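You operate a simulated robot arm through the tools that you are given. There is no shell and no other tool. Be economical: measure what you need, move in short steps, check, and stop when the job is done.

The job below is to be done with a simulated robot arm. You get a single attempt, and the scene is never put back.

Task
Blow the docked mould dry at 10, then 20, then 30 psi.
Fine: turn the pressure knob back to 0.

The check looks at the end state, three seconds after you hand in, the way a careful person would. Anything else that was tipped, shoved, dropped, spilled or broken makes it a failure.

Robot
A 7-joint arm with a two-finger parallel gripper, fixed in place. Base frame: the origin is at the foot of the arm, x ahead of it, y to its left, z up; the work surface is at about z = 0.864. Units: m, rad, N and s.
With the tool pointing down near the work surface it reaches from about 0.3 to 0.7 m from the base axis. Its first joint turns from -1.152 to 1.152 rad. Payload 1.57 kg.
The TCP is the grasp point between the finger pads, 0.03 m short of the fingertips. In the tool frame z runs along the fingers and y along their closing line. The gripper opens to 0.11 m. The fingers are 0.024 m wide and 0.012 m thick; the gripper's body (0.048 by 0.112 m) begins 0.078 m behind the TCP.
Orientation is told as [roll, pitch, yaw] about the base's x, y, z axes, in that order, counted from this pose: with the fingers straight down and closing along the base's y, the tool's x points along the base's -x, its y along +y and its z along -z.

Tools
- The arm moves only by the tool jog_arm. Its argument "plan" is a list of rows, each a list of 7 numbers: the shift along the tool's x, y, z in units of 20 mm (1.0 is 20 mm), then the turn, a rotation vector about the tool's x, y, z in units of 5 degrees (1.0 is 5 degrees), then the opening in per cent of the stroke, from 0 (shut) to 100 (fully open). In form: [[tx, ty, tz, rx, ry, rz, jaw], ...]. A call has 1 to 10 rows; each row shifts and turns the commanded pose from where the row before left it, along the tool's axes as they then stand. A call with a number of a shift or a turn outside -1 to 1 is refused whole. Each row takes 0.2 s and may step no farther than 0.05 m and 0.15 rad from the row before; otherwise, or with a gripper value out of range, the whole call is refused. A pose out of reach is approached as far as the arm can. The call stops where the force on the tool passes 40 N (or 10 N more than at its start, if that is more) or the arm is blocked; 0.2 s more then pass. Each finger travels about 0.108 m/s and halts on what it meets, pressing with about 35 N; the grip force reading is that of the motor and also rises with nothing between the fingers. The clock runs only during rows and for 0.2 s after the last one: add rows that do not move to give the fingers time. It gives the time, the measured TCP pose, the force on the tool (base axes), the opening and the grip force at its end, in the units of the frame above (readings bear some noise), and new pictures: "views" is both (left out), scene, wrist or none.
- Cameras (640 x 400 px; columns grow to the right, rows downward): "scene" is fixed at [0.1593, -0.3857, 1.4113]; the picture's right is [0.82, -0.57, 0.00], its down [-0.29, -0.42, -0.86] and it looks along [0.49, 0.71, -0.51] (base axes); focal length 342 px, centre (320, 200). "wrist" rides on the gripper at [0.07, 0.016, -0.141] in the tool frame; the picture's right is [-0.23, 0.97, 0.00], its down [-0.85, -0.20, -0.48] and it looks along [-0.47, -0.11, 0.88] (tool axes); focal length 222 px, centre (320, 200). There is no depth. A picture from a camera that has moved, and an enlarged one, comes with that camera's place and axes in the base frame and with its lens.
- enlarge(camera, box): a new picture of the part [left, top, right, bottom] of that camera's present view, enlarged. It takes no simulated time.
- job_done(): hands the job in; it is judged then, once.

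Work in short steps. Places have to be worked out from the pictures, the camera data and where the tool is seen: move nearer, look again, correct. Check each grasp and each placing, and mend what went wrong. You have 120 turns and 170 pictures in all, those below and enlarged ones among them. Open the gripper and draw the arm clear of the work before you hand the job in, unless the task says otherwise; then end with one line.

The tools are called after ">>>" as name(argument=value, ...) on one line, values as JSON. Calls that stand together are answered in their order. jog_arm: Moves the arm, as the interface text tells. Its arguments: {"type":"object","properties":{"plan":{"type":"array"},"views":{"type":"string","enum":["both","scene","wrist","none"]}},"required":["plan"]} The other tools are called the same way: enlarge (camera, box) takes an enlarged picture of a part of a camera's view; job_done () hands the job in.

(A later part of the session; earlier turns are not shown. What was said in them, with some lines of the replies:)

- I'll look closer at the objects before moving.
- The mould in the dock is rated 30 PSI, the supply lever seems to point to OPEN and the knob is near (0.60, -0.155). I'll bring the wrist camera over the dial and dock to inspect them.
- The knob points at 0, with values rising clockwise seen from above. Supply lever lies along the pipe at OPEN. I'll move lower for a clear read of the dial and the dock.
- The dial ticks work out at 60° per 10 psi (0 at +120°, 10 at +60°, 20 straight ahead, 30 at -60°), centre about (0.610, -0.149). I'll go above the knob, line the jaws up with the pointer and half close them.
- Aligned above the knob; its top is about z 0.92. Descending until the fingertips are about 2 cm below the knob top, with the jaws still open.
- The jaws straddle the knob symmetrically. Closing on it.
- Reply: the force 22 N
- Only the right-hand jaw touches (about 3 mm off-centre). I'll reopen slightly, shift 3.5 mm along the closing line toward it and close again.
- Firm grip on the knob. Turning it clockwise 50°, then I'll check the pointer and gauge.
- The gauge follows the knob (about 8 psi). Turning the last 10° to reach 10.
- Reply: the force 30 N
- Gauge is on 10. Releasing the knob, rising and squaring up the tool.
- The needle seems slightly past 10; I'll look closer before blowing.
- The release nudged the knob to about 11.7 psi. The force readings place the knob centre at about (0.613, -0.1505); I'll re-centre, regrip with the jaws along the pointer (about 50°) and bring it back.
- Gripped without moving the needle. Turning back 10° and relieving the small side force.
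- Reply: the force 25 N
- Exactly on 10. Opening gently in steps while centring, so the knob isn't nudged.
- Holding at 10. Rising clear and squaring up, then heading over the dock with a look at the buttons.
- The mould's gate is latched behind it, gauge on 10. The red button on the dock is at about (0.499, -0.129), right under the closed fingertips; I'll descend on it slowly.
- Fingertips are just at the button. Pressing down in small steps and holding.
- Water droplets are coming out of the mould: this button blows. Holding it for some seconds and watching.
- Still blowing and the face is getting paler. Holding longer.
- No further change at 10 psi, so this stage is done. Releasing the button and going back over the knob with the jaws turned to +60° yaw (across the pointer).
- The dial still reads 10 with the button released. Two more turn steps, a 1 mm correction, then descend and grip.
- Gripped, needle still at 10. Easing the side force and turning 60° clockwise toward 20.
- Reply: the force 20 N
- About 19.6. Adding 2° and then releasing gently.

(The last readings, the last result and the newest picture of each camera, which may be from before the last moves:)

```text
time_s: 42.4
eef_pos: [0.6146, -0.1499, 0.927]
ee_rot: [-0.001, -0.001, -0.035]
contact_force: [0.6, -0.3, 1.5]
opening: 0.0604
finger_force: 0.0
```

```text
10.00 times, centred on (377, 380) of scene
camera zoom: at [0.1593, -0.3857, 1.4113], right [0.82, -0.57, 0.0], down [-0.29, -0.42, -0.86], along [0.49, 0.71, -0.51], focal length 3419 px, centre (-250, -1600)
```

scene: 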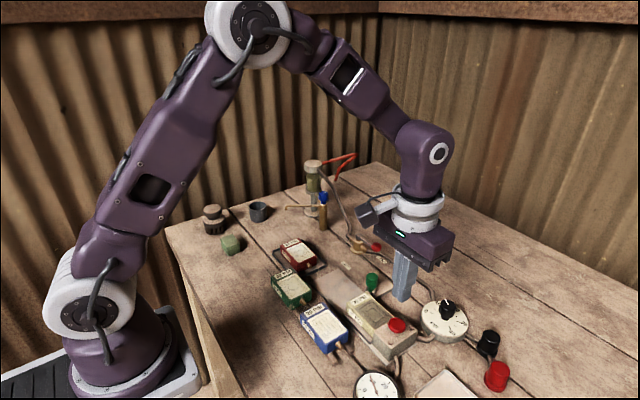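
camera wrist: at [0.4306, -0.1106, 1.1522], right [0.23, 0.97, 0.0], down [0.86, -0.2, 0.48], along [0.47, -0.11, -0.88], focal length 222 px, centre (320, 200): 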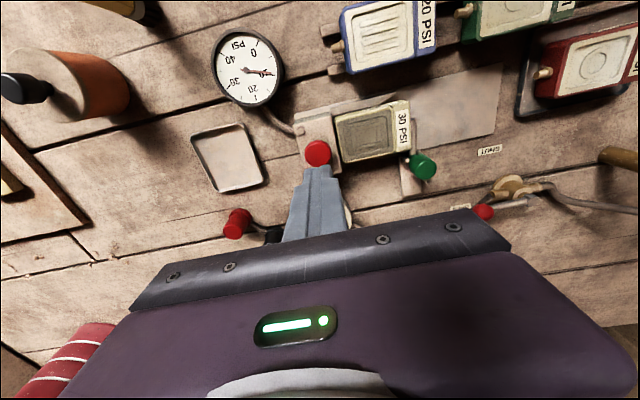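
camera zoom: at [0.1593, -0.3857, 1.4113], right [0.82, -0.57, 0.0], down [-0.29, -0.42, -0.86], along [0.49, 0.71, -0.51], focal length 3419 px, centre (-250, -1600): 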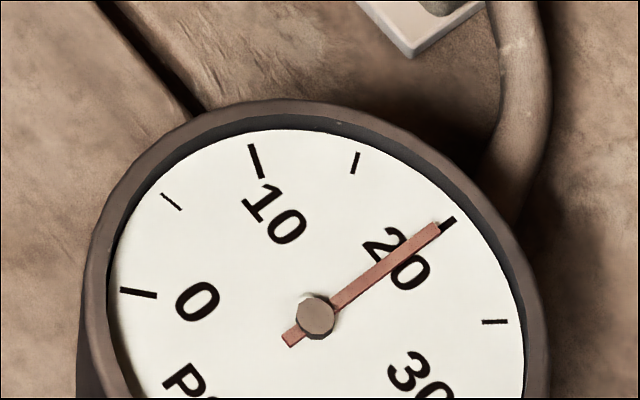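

Exactly 20 and released. Going to the button again: rise, traverse, then press.

>>> jog_arm(plan=[[0, 0, -0.2, 0, 0, 0, 55], [0, 0, -1, 0, 0, 0, 55], [0, 0, -1, 0, 0, 0, 55], [0, 0, -1, 0, 0, -0.4, 55], [0, 0, -1, 0, 0, 0, 55], [0.96, 0.175, 0, 0, 0, 0, 20], [0.96, 0.175, 0, 0, 0, 0, 0], [0.96, 0.175, 0, 0, 0, 0, 0], [0.96, 0.175, 0, 0, 0, 0, 0], [0.96, 0.175, 0, 0, 0, 0, 0]], views="none")

>>> jog_arm(plan=[[0.96, 0.175, 0, 0, 0, 0, 0], [0, 0, 1, 0, 0, 0, 0], [0, 0, 1, 0, 0, 0, 0], [0, 0, 0.7, 0, 0, 0, 0], [0, 0, 0.2, 0, 0, 0, 0]], views="none")

>>> enlarge(camera="scene", box=[340, 260, 520, 400])

```text
time_s: 44.6
eef_pos: [0.5194, -0.1327, 1.0111]
ee_rot: [0.0, -0.001, 0.0]
contact_force: [-1.1, -0.5, -0.2]
opening: 0.0001
finger_force: 21.0
```

```text
time_s: 45.8
eef_pos: [0.4993, -0.1296, 0.9533]
ee_rot: [0.0, 0.0, 0.001]
contact_force: [-0.6, 1.0, 0.0]
opening: 0.0
finger_force: 20.9
```

```text
2.86 times, centred on (430, 330) of scene
camera zoom: at [0.1593, -0.3857, 1.4113], right [0.82, -0.57, 0.0], down [-0.29, -0.42, -0.86], along [0.49, 0.71, -0.51], focal length 977 px, centre (6, -171)
```

zoom: 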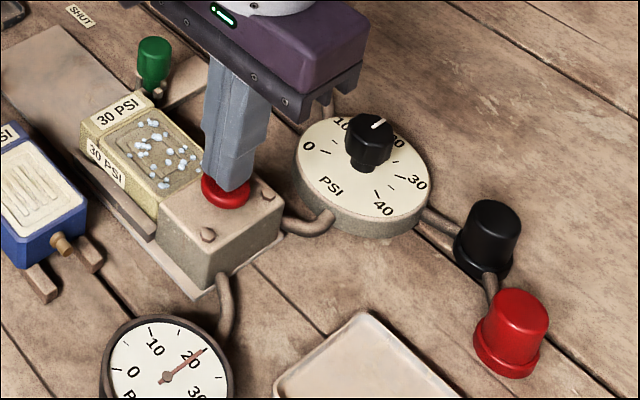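

Needle on 20, fingertips over the button. Pressing and holding.

>>> jog_arm(plan=[[0, 0, 0.2, 0, 0, 0, 0], [0, 0, 0.15, 0, 0, 0, 0], [0, 0, 0.15, 0, 0, 0, 0], [0, 0, 0.1, 0, 0, 0, 0], [0, 0, 0, 0, 0, 0, 0], [0, 0, 0, 0, 0, 0, 0], [0, 0, 0, 0, 0, 0, 0], [0, 0, 0, 0, 0, 0, 0], [0, 0, 0, 0, 0, 0, 0], [0, 0, 0, 0, 0, 0, 0]], views="none")

>>> jog_arm(plan=[[0, 0, 0, 0, 0, 0, 0], [0, 0, 0, 0, 0, 0, 0], [0, 0, 0, 0, 0, 0, 0], [0, 0, 0, 0, 0, 0, 0], [0, 0, 0, 0, 0, 0, 0], [0, 0, 0, 0, 0, 0, 0], [0, 0, 0, 0, 0, 0, 0], [0, 0, 0, 0, 0, 0, 0], [0, 0, 0, 0, 0, 0, 0], [0, 0, 0, 0, 0, 0, 0]], views="none")

>>> jog_arm(plan=[[0, 0, 0, 0, 0, 0, 0], [0, 0, 0, 0, 0, 0, 0], [0, 0, 0, 0, 0, 0, 0], [0, 0, 0, 0, 0, 0, 0], [0, 0, 0, 0, 0, 0, 0], [0, 0, 0, 0, 0, 0, 0], [0, 0, 0, 0, 0, 0, 0], [0, 0, 0, 0, 0, 0, 0], [0, 0, 0, 0, 0, 0, 0], [0, 0, 0, 0, 0, 0, 0]], views="none")

>>> enlarge(camera="scene", box=[340, 270, 430, 340])

```text
time_s: 48.0
eef_pos: [0.4999, -0.1276, 0.9422]
ee_rot: [0.0, -0.001, 0.0]
contact_force: [2.3, -3.2, 11.9]
opening: 0.0
finger_force: 21.5
```

```text
time_s: 50.2
eef_pos: [0.5001, -0.1291, 0.9412]
ee_rot: [0.001, 0.0, -0.001]
contact_force: [3.0, -2.5, 12.4]
opening: 0.0
finger_force: 21.0
```

```text
time_s: 52.4
eef_pos: [0.4997, -0.1283, 0.9429]
ee_rot: [0.001, 0.001, -0.001]
contact_force: [2.2, -1.6, 13.7]
opening: 0.0001
finger_force: 21.4
```

```text
5.71 times, centred on (385, 305) of scene
camera zoom: at [0.1592, -0.3857, 1.4113], right [0.82, -0.57, 0.0], down [-0.29, -0.42, -0.86], along [0.49, 0.71, -0.51], focal length 1954 px, centre (-51, -400)
```

zoom: 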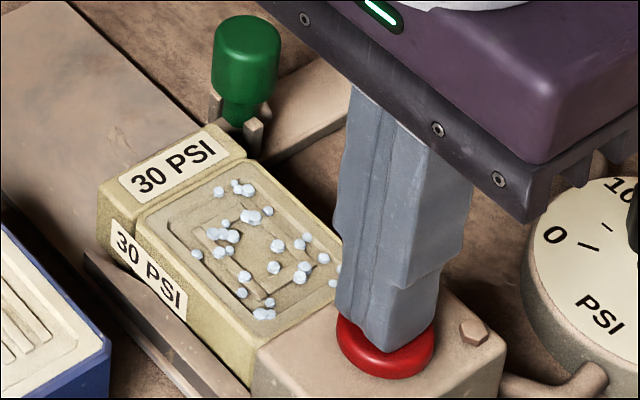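

The face is a stage paler than at 10 psi. Releasing the button and returning over the knob with yaw 0 (jaws across the pointer).

>>> jog_arm(plan=[[0, 0, -0.5, 0, 0, 0, 0], [0, 0, -1, 0, 0, 0, 0], [0, 0, -1, 0, 0, 0, 0], [0, 0, -1, 0, 0, 0, 0], [-0.96, -0.175, 0, 0, 0, 0, 20], [-0.96, -0.175, 0, 0, 0, 0, 55], [-0.96, -0.175, 0, 0, 0, 0, 55], [-0.96, -0.175, 0, 0, 0, 0, 55], [-0.96, -0.175, 0, 0, 0, 0, 55], [-0.96, -0.175, 0, 0, 0, 0, 55]], views="none")

>>> enlarge(camera="scene", box=[340, 260, 520, 400])

>>> jog_arm(plan=[[0, 0, 0.2, 0, 0, 0, 55], [0, 0, 1, 0, 0, 0, 55], [0, 0, 1, 0, 0, 0, 55], [0, 0, 1, 0, 0, 0, 55], [0, 0, 1, 0, 0, 0, 55], [0, 0, 0, 0, 0, 0, 10], [0, 0, 0, 0, 0, 0, 10], [0, 0, 0, 0, 0, 0, 10]], views="none")

>>> enlarge(camera="scene", box=[340, 260, 520, 400])

```text
time_s: 54.6
eef_pos: [0.6158, -0.1502, 1.0126]
ee_rot: [-0.001, 0.0, 0.0]
contact_force: [-0.3, 0.3, 0.0]
opening: 0.0602
finger_force: 0.0
```

```text
2.86 times, centred on (430, 330) of scene
camera zoom: at [0.1593, -0.3857, 1.4113], right [0.82, -0.57, 0.0], down [-0.29, -0.42, -0.86], along [0.49, 0.71, -0.51], focal length 977 px, centre (6, -171)
```

zoom: 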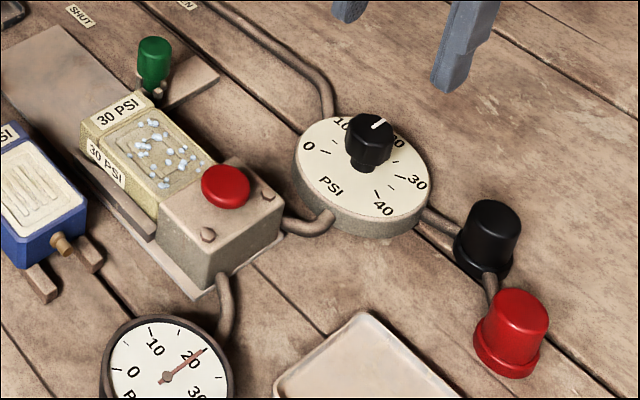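

```text
time_s: 56.4
eef_pos: [0.6143, -0.1498, 0.9272]
ee_rot: [0.002, 0.001, 0.0]
contact_force: [1.7, -1.7, -1.1]
opening: 0.0295
finger_force: 39.6
```

```text
2.86 times, centred on (430, 330) of scene
camera zoom: at [0.1594, -0.3858, 1.4113], right [0.82, -0.57, 0.0], down [-0.29, -0.42, -0.86], along [0.49, 0.71, -0.51], focal length 977 px, centre (6, -171)
```

zoom: 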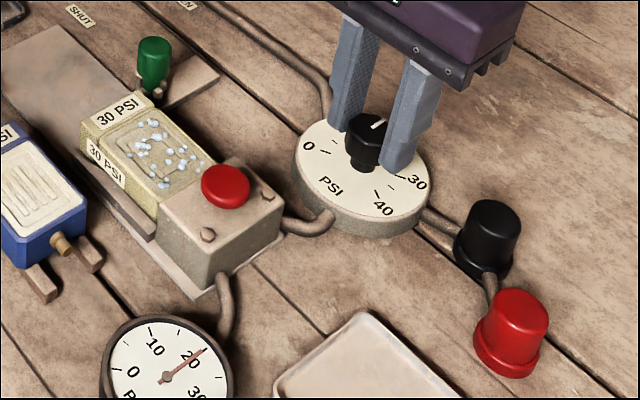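

Well-centred grip. Turning 50° first and checking, so as not to exceed the mould's 30 psi rating.

>>> jog_arm(plan=[[0, 0, 0, 0, 0, 1, 10], [0, 0, 0, 0, 0, 1, 10], [0, 0, 0, 0, 0, 1, 10], [0, 0, 0, 0, 0, 1, 10], [0, 0, 0, 0, 0, 1, 10], [0, 0, 0, 0, 0, 1, 10], [0, 0, 0, 0, 0, 1, 10], [0, 0, 0, 0, 0, 1, 10], [0, 0, 0, 0, 0, 1, 10], [0, 0, 0, 0, 0, 1, 10]], views="none")

>>> enlarge(camera="scene", box=[345, 360, 409, 400])

```text
time_s: 58.6
eef_pos: [0.6149, -0.1501, 0.9269]
ee_rot: [0.001, 0.004, -0.874]
contact_force: [7.6, -0.9, -21.5]
opening: 0.0295
finger_force: 39.3
```

```text
10.00 times, centred on (377, 380) of scene
camera zoom: at [0.16, -0.3859, 1.4112], right [0.82, -0.57, 0.0], down [-0.29, -0.42, -0.86], along [0.49, 0.71, -0.51], focal length 3419 px, centre (-250, -1600)
```

zoom: 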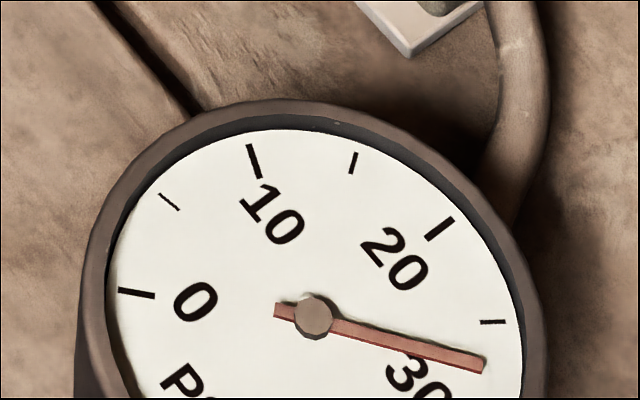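

About 28 psi. Adding 9.5°.

>>> jog_arm(plan=[[0, 0, 0, 0, 0, 1, 10], [0, 0, 0, 0, 0, 0.9, 10], [0, 0, 0, 0, 0, 0, 10]], views="none")

>>> enlarge(camera="scene", box=[345, 360, 409, 400])

>>> enlarge(camera="scene", box=[412, 280, 476, 340])

```text
time_s: 59.4
eef_pos: [0.6155, -0.1497, 0.9268]
ee_rot: [0.0, 0.003, -1.039]
contact_force: [7.3, -0.2, -24.8]
opening: 0.0296
finger_force: 39.6
```

```text
10.00 times, centred on (377, 380) of scene
camera zoom: at [0.16, -0.3858, 1.4112], right [0.82, -0.57, 0.0], down [-0.29, -0.42, -0.86], along [0.49, 0.71, -0.51], focal length 3419 px, centre (-250, -1600)
```

zoom: 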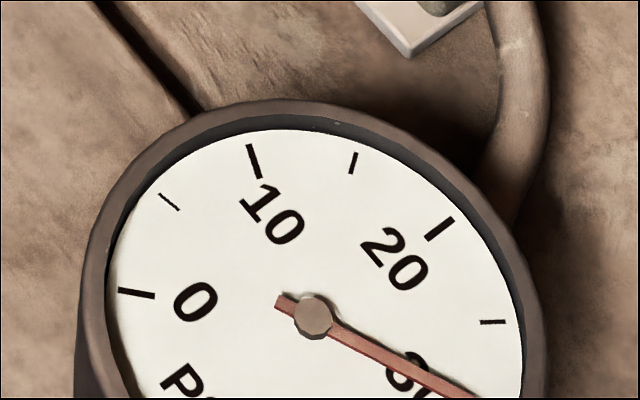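

```text
6.67 times, centred on (444, 310) of scene
camera zoom: at [0.16, -0.3858, 1.4112], right [0.82, -0.57, 0.0], down [-0.29, -0.42, -0.86], along [0.49, 0.71, -0.51], focal length 2279 px, centre (-507, -533)
```

zoom: 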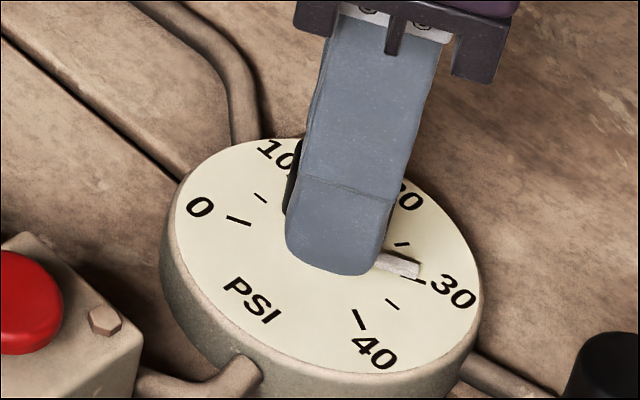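

Pointer is at 30. Releasing gently in steps and rechecking.

>>> jog_arm(plan=[[0, 0, 0.03, 0, 0, 0, 10], [0, 0, 0, 0, 0, 0, 25], [0, 0, 0, 0, 0, 0, 29], [0, 0, 0, 0, 0, 0, 33], [0, 0, 0, 0, 0, 0, 55], [0, 0, -0.23, 0, 0, 0, 55], [0, 0, -1, 0, 0, 0, 55], [0, 0, -1, 0, 0, 0, 55], [0, 0, -1, 0, 0, 0, 55], [0, 0, -1, 0, 0, 0, 55]], views="none")

>>> enlarge(camera="scene", box=[345, 360, 409, 400])

>>> enlarge(camera="scene", box=[412, 280, 476, 340])

>>> enlarge(camera="wrist", box=[180, 100, 460, 275])

```text
time_s: 61.6
eef_pos: [0.6156, -0.1491, 1.0116]
ee_rot: [-0.001, 0.001, -1.04]
contact_force: [0.7, 0.4, 0.4]
opening: 0.0603
finger_force: 0.1
```

```text
10.00 times, centred on (377, 380) of scene
camera zoom: at [0.1593, -0.3857, 1.4113], right [0.82, -0.57, 0.0], down [-0.29, -0.42, -0.86], along [0.49, 0.71, -0.51], focal length 3419 px, centre (-250, -1600)
```

zoom: 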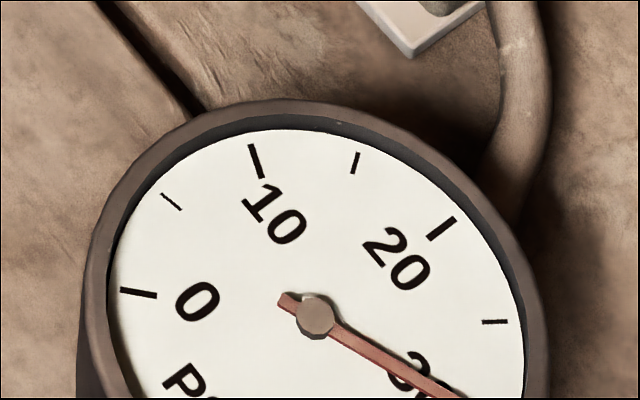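

```text
6.67 times, centred on (444, 310) of scene
camera zoom: at [0.1593, -0.3857, 1.4113], right [0.82, -0.57, 0.0], down [-0.29, -0.42, -0.86], along [0.49, 0.71, -0.51], focal length 2279 px, centre (-507, -533)
```

zoom: 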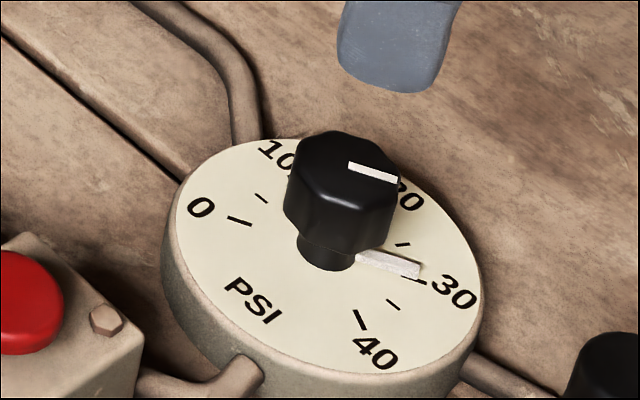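

```text
2.29 times, centred on (320, 188) of wrist
camera zoom: at [0.5938, -0.0807, 1.153], right [0.95, 0.3, 0.0], down [0.26, -0.84, 0.48], along [0.14, -0.46, -0.88], focal length 508 px, centre (320, 229)
```

zoom: 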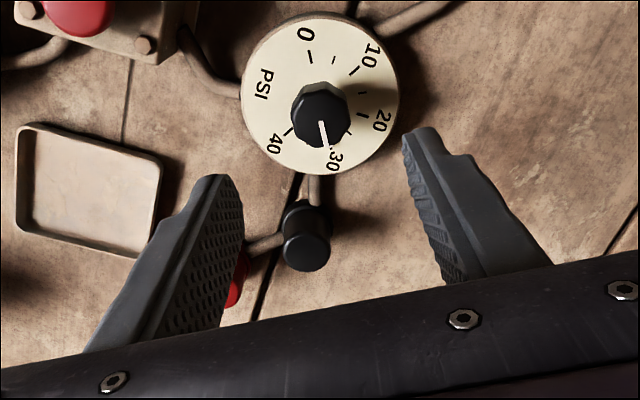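

Released at 30 (not over). Traversing to the button in the present orientation with the jaws shut.

>>> jog_arm(plan=[[0.766, -0.886, 0, 0, 0, 0, 20], [0.766, -0.886, 0, 0, 0, 0, 0], [0.766, -0.886, 0, 0, 0, 0, 0], [0.766, -0.886, 0, 0, 0, 0, 0], [0.766, -0.886, 0, 0, 0, 0, 0], [0, 0, 0, 0, 0, 0, 0], [0, 0, 1, 0, 0, 0, 0], [0, 0, 1, 0, 0, 0, 0], [0, 0, 0.7, 0, 0, 0, 0], [0, 0, 0.2, 0, 0, 0, 0]], views="none")

>>> enlarge(camera="scene", box=[340, 260, 520, 400])

```text
time_s: 63.8
eef_pos: [0.5, -0.1282, 0.9528]
ee_rot: [0.0, 0.0, -1.037]
contact_force: [0.3, 0.5, 0.7]
opening: 0.0001
finger_force: 21.5
```

```text
2.86 times, centred on (430, 330) of scene
camera zoom: at [0.1593, -0.3857, 1.4113], right [0.82, -0.57, 0.0], down [-0.29, -0.42, -0.86], along [0.49, 0.71, -0.51], focal length 977 px, centre (6, -171)
```

zoom: 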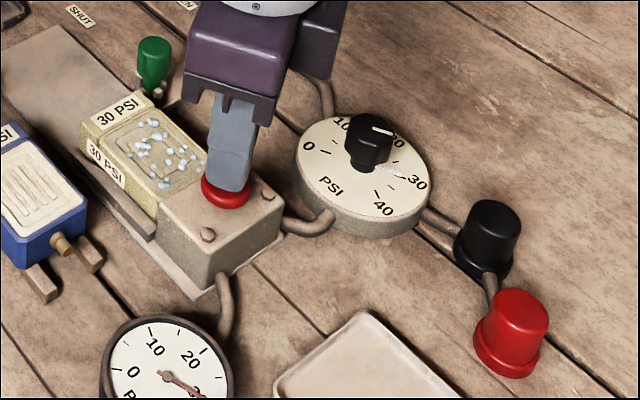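

On the button at 30 psi. Pressing and holding.

>>> jog_arm(plan=[[0, 0, 0.2, 0, 0, 0, 0], [0, 0, 0.15, 0, 0, 0, 0], [0, 0, 0.15, 0, 0, 0, 0], [0, 0, 0.1, 0, 0, 0, 0], [0, 0, 0, 0, 0, 0, 0], [0, 0, 0, 0, 0, 0, 0], [0, 0, 0, 0, 0, 0, 0], [0, 0, 0, 0, 0, 0, 0], [0, 0, 0, 0, 0, 0, 0], [0, 0, 0, 0, 0, 0, 0]], views="none")

>>> jog_arm(plan=[[0, 0, 0, 0, 0, 0, 0], [0, 0, 0, 0, 0, 0, 0], [0, 0, 0, 0, 0, 0, 0], [0, 0, 0, 0, 0, 0, 0], [0, 0, 0, 0, 0, 0, 0], [0, 0, 0, 0, 0, 0, 0], [0, 0, 0, 0, 0, 0, 0], [0, 0, 0, 0, 0, 0, 0], [0, 0, 0, 0, 0, 0, 0], [0, 0, 0, 0, 0, 0, 0]], views="none")

>>> jog_arm(plan=[[0, 0, 0, 0, 0, 0, 0], [0, 0, 0, 0, 0, 0, 0], [0, 0, 0, 0, 0, 0, 0], [0, 0, 0, 0, 0, 0, 0], [0, 0, 0, 0, 0, 0, 0], [0, 0, 0, 0, 0, 0, 0], [0, 0, 0, 0, 0, 0, 0], [0, 0, 0, 0, 0, 0, 0], [0, 0, 0, 0, 0, 0, 0], [0, 0, 0, 0, 0, 0, 0]], views="none")

>>> enlarge(camera="scene", box=[340, 260, 520, 400])

>>> enlarge(camera="scene", box=[340, 270, 430, 340])

```text
time_s: 66.0
eef_pos: [0.499, -0.13, 0.9422]
ee_rot: [-0.001, -0.001, -1.039]
contact_force: [-2.4, -2.4, 9.8]
opening: 0.0
finger_force: 20.9
```

```text
time_s: 68.2
eef_pos: [0.4993, -0.1299, 0.9416]
ee_rot: [0.0, -0.001, -1.04]
contact_force: [-0.1, -2.2, 10.5]
opening: 0.0001
finger_force: 21.6
```

```text
time_s: 70.4
eef_pos: [0.5007, -0.1286, 0.9422]
ee_rot: [-0.001, 0.0, -1.037]
contact_force: [0.2, -1.8, 9.7]
opening: 0.0
finger_force: 21.2
```

```text
2.86 times, centred on (430, 330) of scene
camera zoom: at [0.1592, -0.3857, 1.4113], right [0.82, -0.57, 0.0], down [-0.29, -0.42, -0.86], along [0.49, 0.71, -0.51], focal length 977 px, centre (6, -171)
```

zoom: 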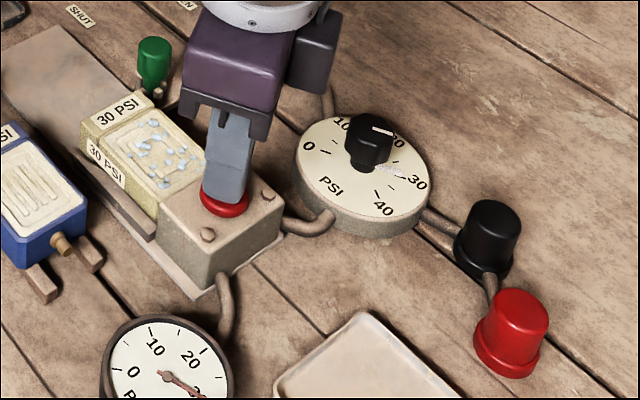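

```text
5.71 times, centred on (385, 305) of scene
camera zoom: at [0.1592, -0.3857, 1.4113], right [0.82, -0.57, 0.0], down [-0.29, -0.42, -0.86], along [0.49, 0.71, -0.51], focal length 1954 px, centre (-51, -400)
```

zoom: 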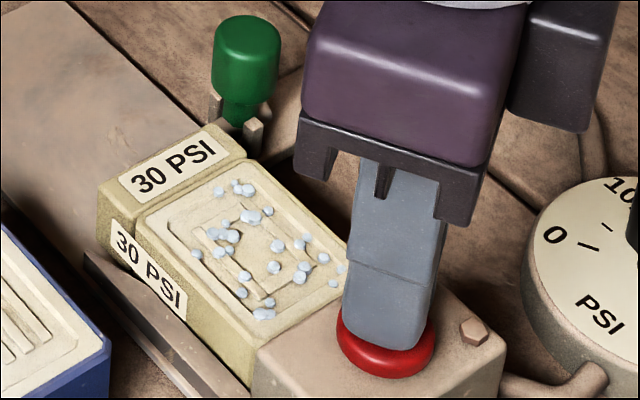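

The mould face is now pale and dry like the others. Releasing the button and returning over the knob, then gripping it for the turn back to 0.

>>> jog_arm(plan=[[0, 0, -0.5, 0, 0, 0, 0], [0, 0, -1, 0, 0, 0, 0], [0, 0, -1, 0, 0, 0, 0], [0, 0, -1, 0, 0, 0, 0], [-0.766, 0.886, 0, 0, 0, 0, 20], [-0.766, 0.886, 0, 0, 0, 0, 55], [-0.766, 0.886, 0, 0, 0, 0, 55], [-0.766, 0.886, 0, 0, 0, 0, 55], [-0.766, 0.886, 0, 0, 0, 0, 55], [0, 0, 0, 0, 0, 0, 55]], views="none")

>>> enlarge(camera="scene", box=[340, 260, 520, 400])

>>> jog_arm(plan=[[0, 0, 0.2, 0, 0, 0, 55], [0, 0, 1, 0, 0, 0, 55], [0, 0, 1, 0, 0, 0, 55], [0, 0, 1, 0, 0, 0, 55], [0, 0, 1, 0, 0, 0, 55], [0, 0, 0, 0, 0, 0, 10], [0, 0, 0, 0, 0, 0, 10], [0, 0, 0, 0, 0, 0, 10]], views="none")

```text
time_s: 72.6
eef_pos: [0.6149, -0.1499, 1.0122]
ee_rot: [0.0, 0.0, -1.038]
contact_force: [-1.0, -0.3, 0.2]
opening: 0.0605
finger_force: 0.0
```

```text
2.86 times, centred on (430, 330) of scene
camera zoom: at [0.1593, -0.3857, 1.4113], right [0.82, -0.57, 0.0], down [-0.29, -0.42, -0.86], along [0.49, 0.71, -0.51], focal length 977 px, centre (6, -171)
```

zoom: 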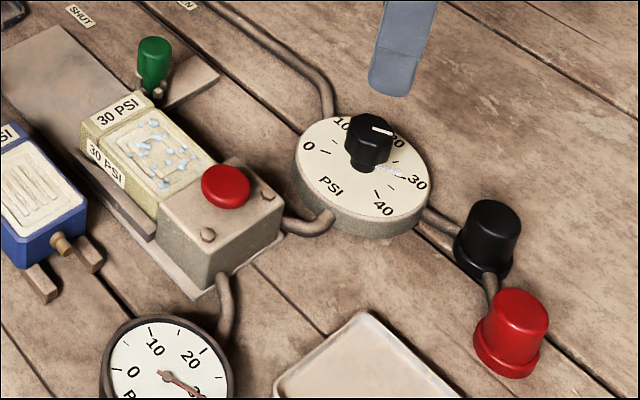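

```text
time_s: 74.4
eef_pos: [0.6147, -0.151, 0.9277]
ee_rot: [0.003, 0.0, -1.041]
contact_force: [10.1, 3.7, -2.8]
opening: 0.0296
finger_force: 39.1
```

Knob gripped. Turning it counter-clockwise 100°, in two calls.

>>> jog_arm(plan=[[0, 0, 0, 0, 0, -1, 10], [0, 0, 0, 0, 0, -1, 10], [0, 0, 0, 0, 0, -1, 10], [0, 0, 0, 0, 0, -1, 10], [0, 0, 0, 0, 0, -1, 10], [0, 0, 0, 0, 0, -1, 10], [0, 0, 0, 0, 0, -1, 10], [0, 0, 0, 0, 0, -1, 10], [0, 0, 0, 0, 0, -1, 10], [0, 0, 0, 0, 0, -1, 10]], views="none")

>>> jog_arm(plan=[[0, 0, 0, 0, 0, -1, 10], [0, 0, 0, 0, 0, -1, 10], [0, 0, 0, 0, 0, -1, 10], [0, 0, 0, 0, 0, -1, 10], [0, 0, 0, 0, 0, -1, 10], [0, 0, 0, 0, 0, -1, 10], [0, 0, 0, 0, 0, -1, 10], [0, 0, 0, 0, 0, -1, 10], [0, 0, 0, 0, 0, -1, 10], [0, 0, 0, 0, 0, -1, 10]], views="none")

>>> enlarge(camera="scene", box=[340, 260, 520, 400])

```text
time_s: 76.6
eef_pos: [0.6156, -0.1496, 0.927]
ee_rot: [0.001, 0.001, -0.163]
contact_force: [8.2, 5.6, -17.7]
opening: 0.0295
finger_force: 39.2
```

```text
time_s: 78.8
eef_pos: [0.6151, -0.1505, 0.9281]
ee_rot: [0.0, 0.001, 0.71]
contact_force: [-2.1, 4.0, -12.1]
opening: 0.0298
finger_force: 39.1
```

```text
2.86 times, centred on (430, 330) of scene
camera zoom: at [0.1595, -0.3857, 1.4113], right [0.82, -0.57, 0.0], down [-0.29, -0.42, -0.86], along [0.49, 0.71, -0.51], focal length 977 px, centre (6, -171)
```

zoom: 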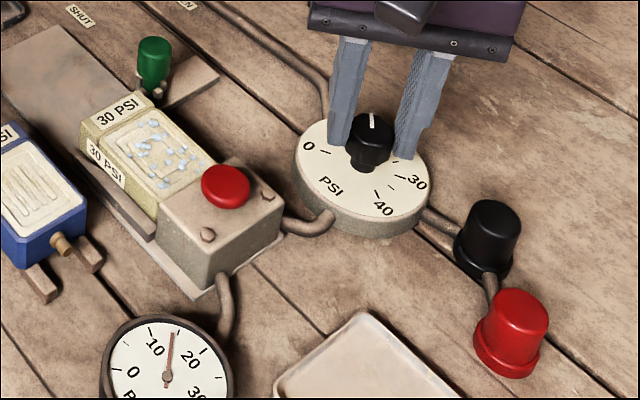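

Around 14 psi, turning smoothly. Continuing another 50°.

>>> jog_arm(plan=[[0, 0, 0, 0, 0, -1, 10], [0, 0, 0, 0, 0, -1, 10], [0, 0, 0, 0, 0, -1, 10], [0, 0, 0, 0, 0, -1, 10], [0, 0, 0, 0, 0, -1, 10], [0, 0, 0, 0, 0, -1, 10], [0, 0, 0, 0, 0, -1, 10], [0, 0, 0, 0, 0, -1, 10], [0, 0, 0, 0, 0, -1, 10], [0, 0, 0, 0, 0, -1, 10]], views="none")

>>> enlarge(camera="scene", box=[340, 260, 520, 400])

```text
time_s: 81.0
eef_pos: [0.6142, -0.1498, 0.9283]
ee_rot: [0.001, -0.001, 1.58]
contact_force: [0.3, 0.4, -16.4]
opening: 0.0296
finger_force: 39.4
```

```text
2.86 times, centred on (430, 330) of scene
camera zoom: at [0.1596, -0.3858, 1.4112], right [0.82, -0.57, 0.0], down [-0.29, -0.42, -0.86], along [0.49, 0.71, -0.51], focal length 977 px, centre (6, -171)
```

zoom: 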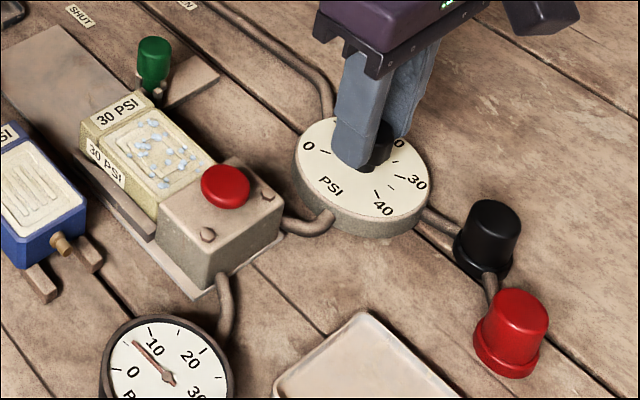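

About 5 psi; another 25°.

>>> jog_arm(plan=[[0, 0, 0, 0, 0, -1, 10], [0, 0, 0, 0, 0, -1, 10], [0, 0, 0, 0, 0, -1, 10], [0, 0, 0, 0, 0, -1, 10], [0, 0, 0, 0, 0, -1, 10]], views="none")

>>> enlarge(camera="scene", box=[345, 360, 409, 400])

```text
time_s: 82.2
eef_pos: [0.6153, -0.1511, 0.9276]
ee_rot: [0.001, -0.001, 2.018]
contact_force: [1.5, -2.8, -15.2]
opening: 0.0296
finger_force: 39.2
```

```text
10.00 times, centred on (377, 380) of scene
camera zoom: at [0.1597, -0.3859, 1.4112], right [0.82, -0.57, 0.0], down [-0.29, -0.42, -0.86], along [0.49, 0.71, -0.51], focal length 3419 px, centre (-250, -1600)
```

zoom: 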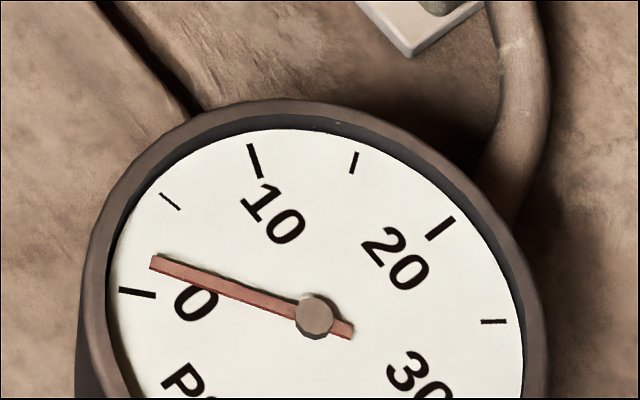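

About 1.2 psi left; turning 8° more.

>>> jog_arm(plan=[[0, 0, 0, 0, 0, -1, 10], [0, 0, 0, 0, 0, -0.6, 10], [0, 0, 0, 0, 0, 0, 10]], views="none")

>>> enlarge(camera="scene", box=[345, 360, 409, 400])

```text
time_s: 83.0
eef_pos: [0.6149, -0.1497, 0.928]
ee_rot: [0.001, 0.0, 2.156]
contact_force: [-2.2, -1.8, -8.6]
opening: 0.0297
finger_force: 39.4
```

```text
10.00 times, centred on (377, 380) of scene
camera zoom: at [0.1594, -0.3858, 1.4112], right [0.82, -0.57, 0.0], down [-0.29, -0.42, -0.86], along [0.49, 0.71, -0.51], focal length 3419 px, centre (-250, -1600)
```

zoom: 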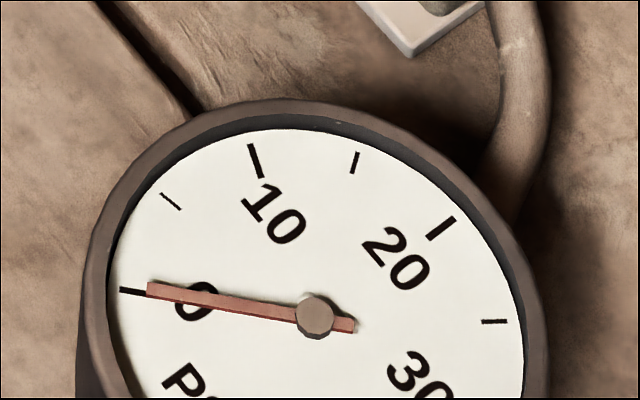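

Essentially 0. A last 2° toward the stop, then a gentle release and rise.

>>> jog_arm(plan=[[0, 0, 0, 0, 0, -0.3, 10], [0, 0, 0, 0, 0, 0, 25], [0, 0, 0, 0, 0, 0, 29], [0, 0, 0, 0, 0, 0, 33], [0, 0, 0, 0, 0, 0, 55], [0, 0, -0.2, 0, 0, 0, 55], [0, 0, -1, 0, 0, 0, 55], [0, 0, -1, 0, 0, 0, 55], [0, 0, -1, 0, 0, 0, 55], [0, 0, -1, 0, 0, 0, 55]], views="none")

>>> enlarge(camera="scene", box=[345, 360, 409, 400])

>>> enlarge(camera="scene", box=[412, 280, 476, 340])

>>> enlarge(camera="scene", box=[340, 270, 430, 340])

```text
time_s: 85.2
eef_pos: [0.6145, -0.1493, 1.0123]
ee_rot: [0.0, 0.0, 2.181]
contact_force: [-0.8, 0.1, 0.3]
opening: 0.0606
finger_force: 0.1
```

```text
10.00 times, centred on (377, 380) of scene
camera zoom: at [0.1593, -0.3857, 1.4113], right [0.82, -0.57, 0.0], down [-0.29, -0.42, -0.86], along [0.49, 0.71, -0.51], focal length 3419 px, centre (-250, -1600)
```

zoom: 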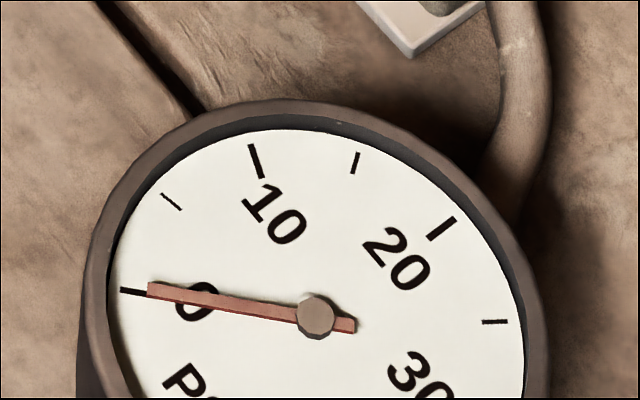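

```text
6.67 times, centred on (444, 310) of scene
camera zoom: at [0.1593, -0.3857, 1.4113], right [0.82, -0.57, 0.0], down [-0.29, -0.42, -0.86], along [0.49, 0.71, -0.51], focal length 2279 px, centre (-507, -533)
```

zoom: 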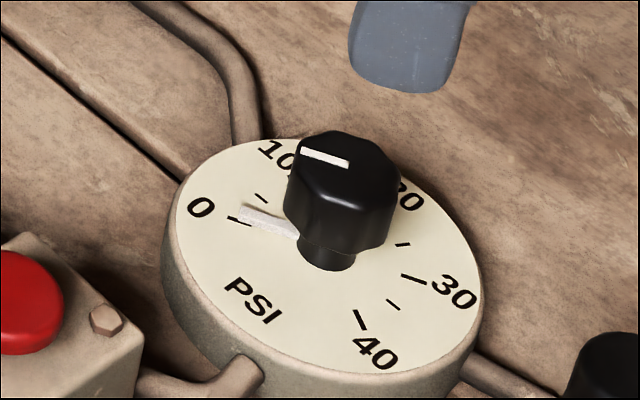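

```text
5.71 times, centred on (385, 305) of scene
camera zoom: at [0.1593, -0.3857, 1.4113], right [0.82, -0.57, 0.0], down [-0.29, -0.42, -0.86], along [0.49, 0.71, -0.51], focal length 1954 px, centre (-51, -400)
```

zoom: 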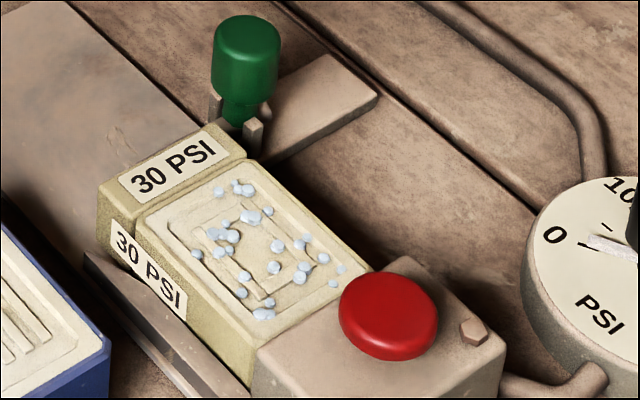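

Knob and gauge are at 0. I'll compare the mould's face with the dry ones before leaving.

>>> enlarge(camera="scene", box=[260, 230, 420, 350])

```text
3.33 times, centred on (340, 290) of scene
camera zoom: at [0.1593, -0.3857, 1.4113], right [0.82, -0.57, 0.0], down [-0.29, -0.42, -0.86], along [0.49, 0.71, -0.51], focal length 1140 px, centre (253, -100)
```

zoom: 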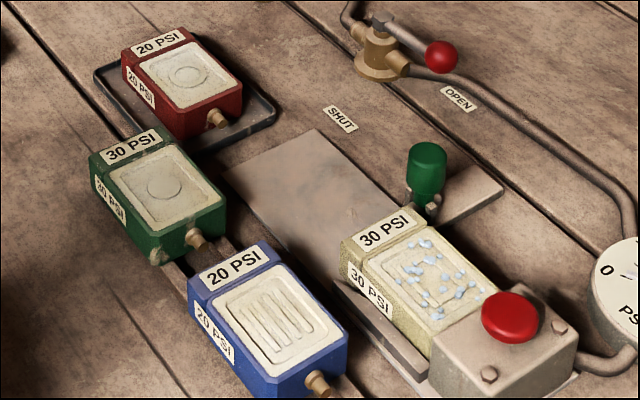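

The face matches the dry moulds; everything else stands as it was. Opening the gripper and raising the arm clear.

>>> jog_arm(plan=[[0, 0, -1, 0, 0, 0, 70], [0, 0, -1, 0, 0, 0, 100], [0, 0, -1, 0, 0, 0, 100], [0, 0, -1, 0, 0, 0, 100], [0, 0, -1, 0, 0, 0, 100], [0, 0, -1, 0, 0, 0, 100], [0, 0, -1, 0, 0, 0, 100], [0, 0, -1, 0, 0, 0, 100]], views="scene")

```text
time_s: 87.0
eef_pos: [0.6137, -0.1427, 1.1558]
ee_rot: [0.008, 0.001, 2.193]
contact_force: [-0.2, 0.3, -0.6]
opening: 0.11
finger_force: 0.1
out of reach, approached as far as the arm can: row 7, 8
```

scene: 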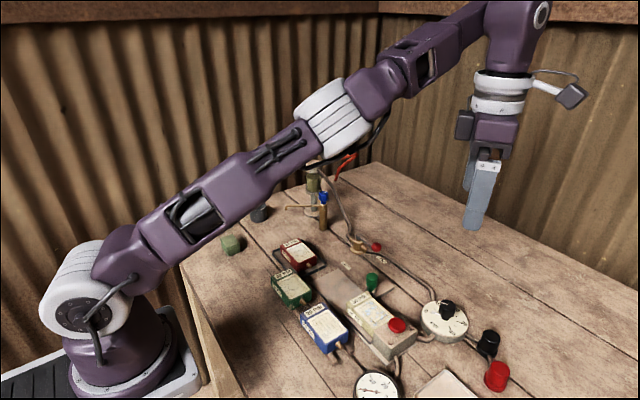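

The droplets have faded, the face is dry, the gauge is at 0 and the arm is clear. Handing in.

>>> job_done()

```text
The job is handed in.
```

I blew the docked mould dry at 10, then 20, then 30 psi, turned the pressure knob back to 0, and moved the arm clear with the gripper open.
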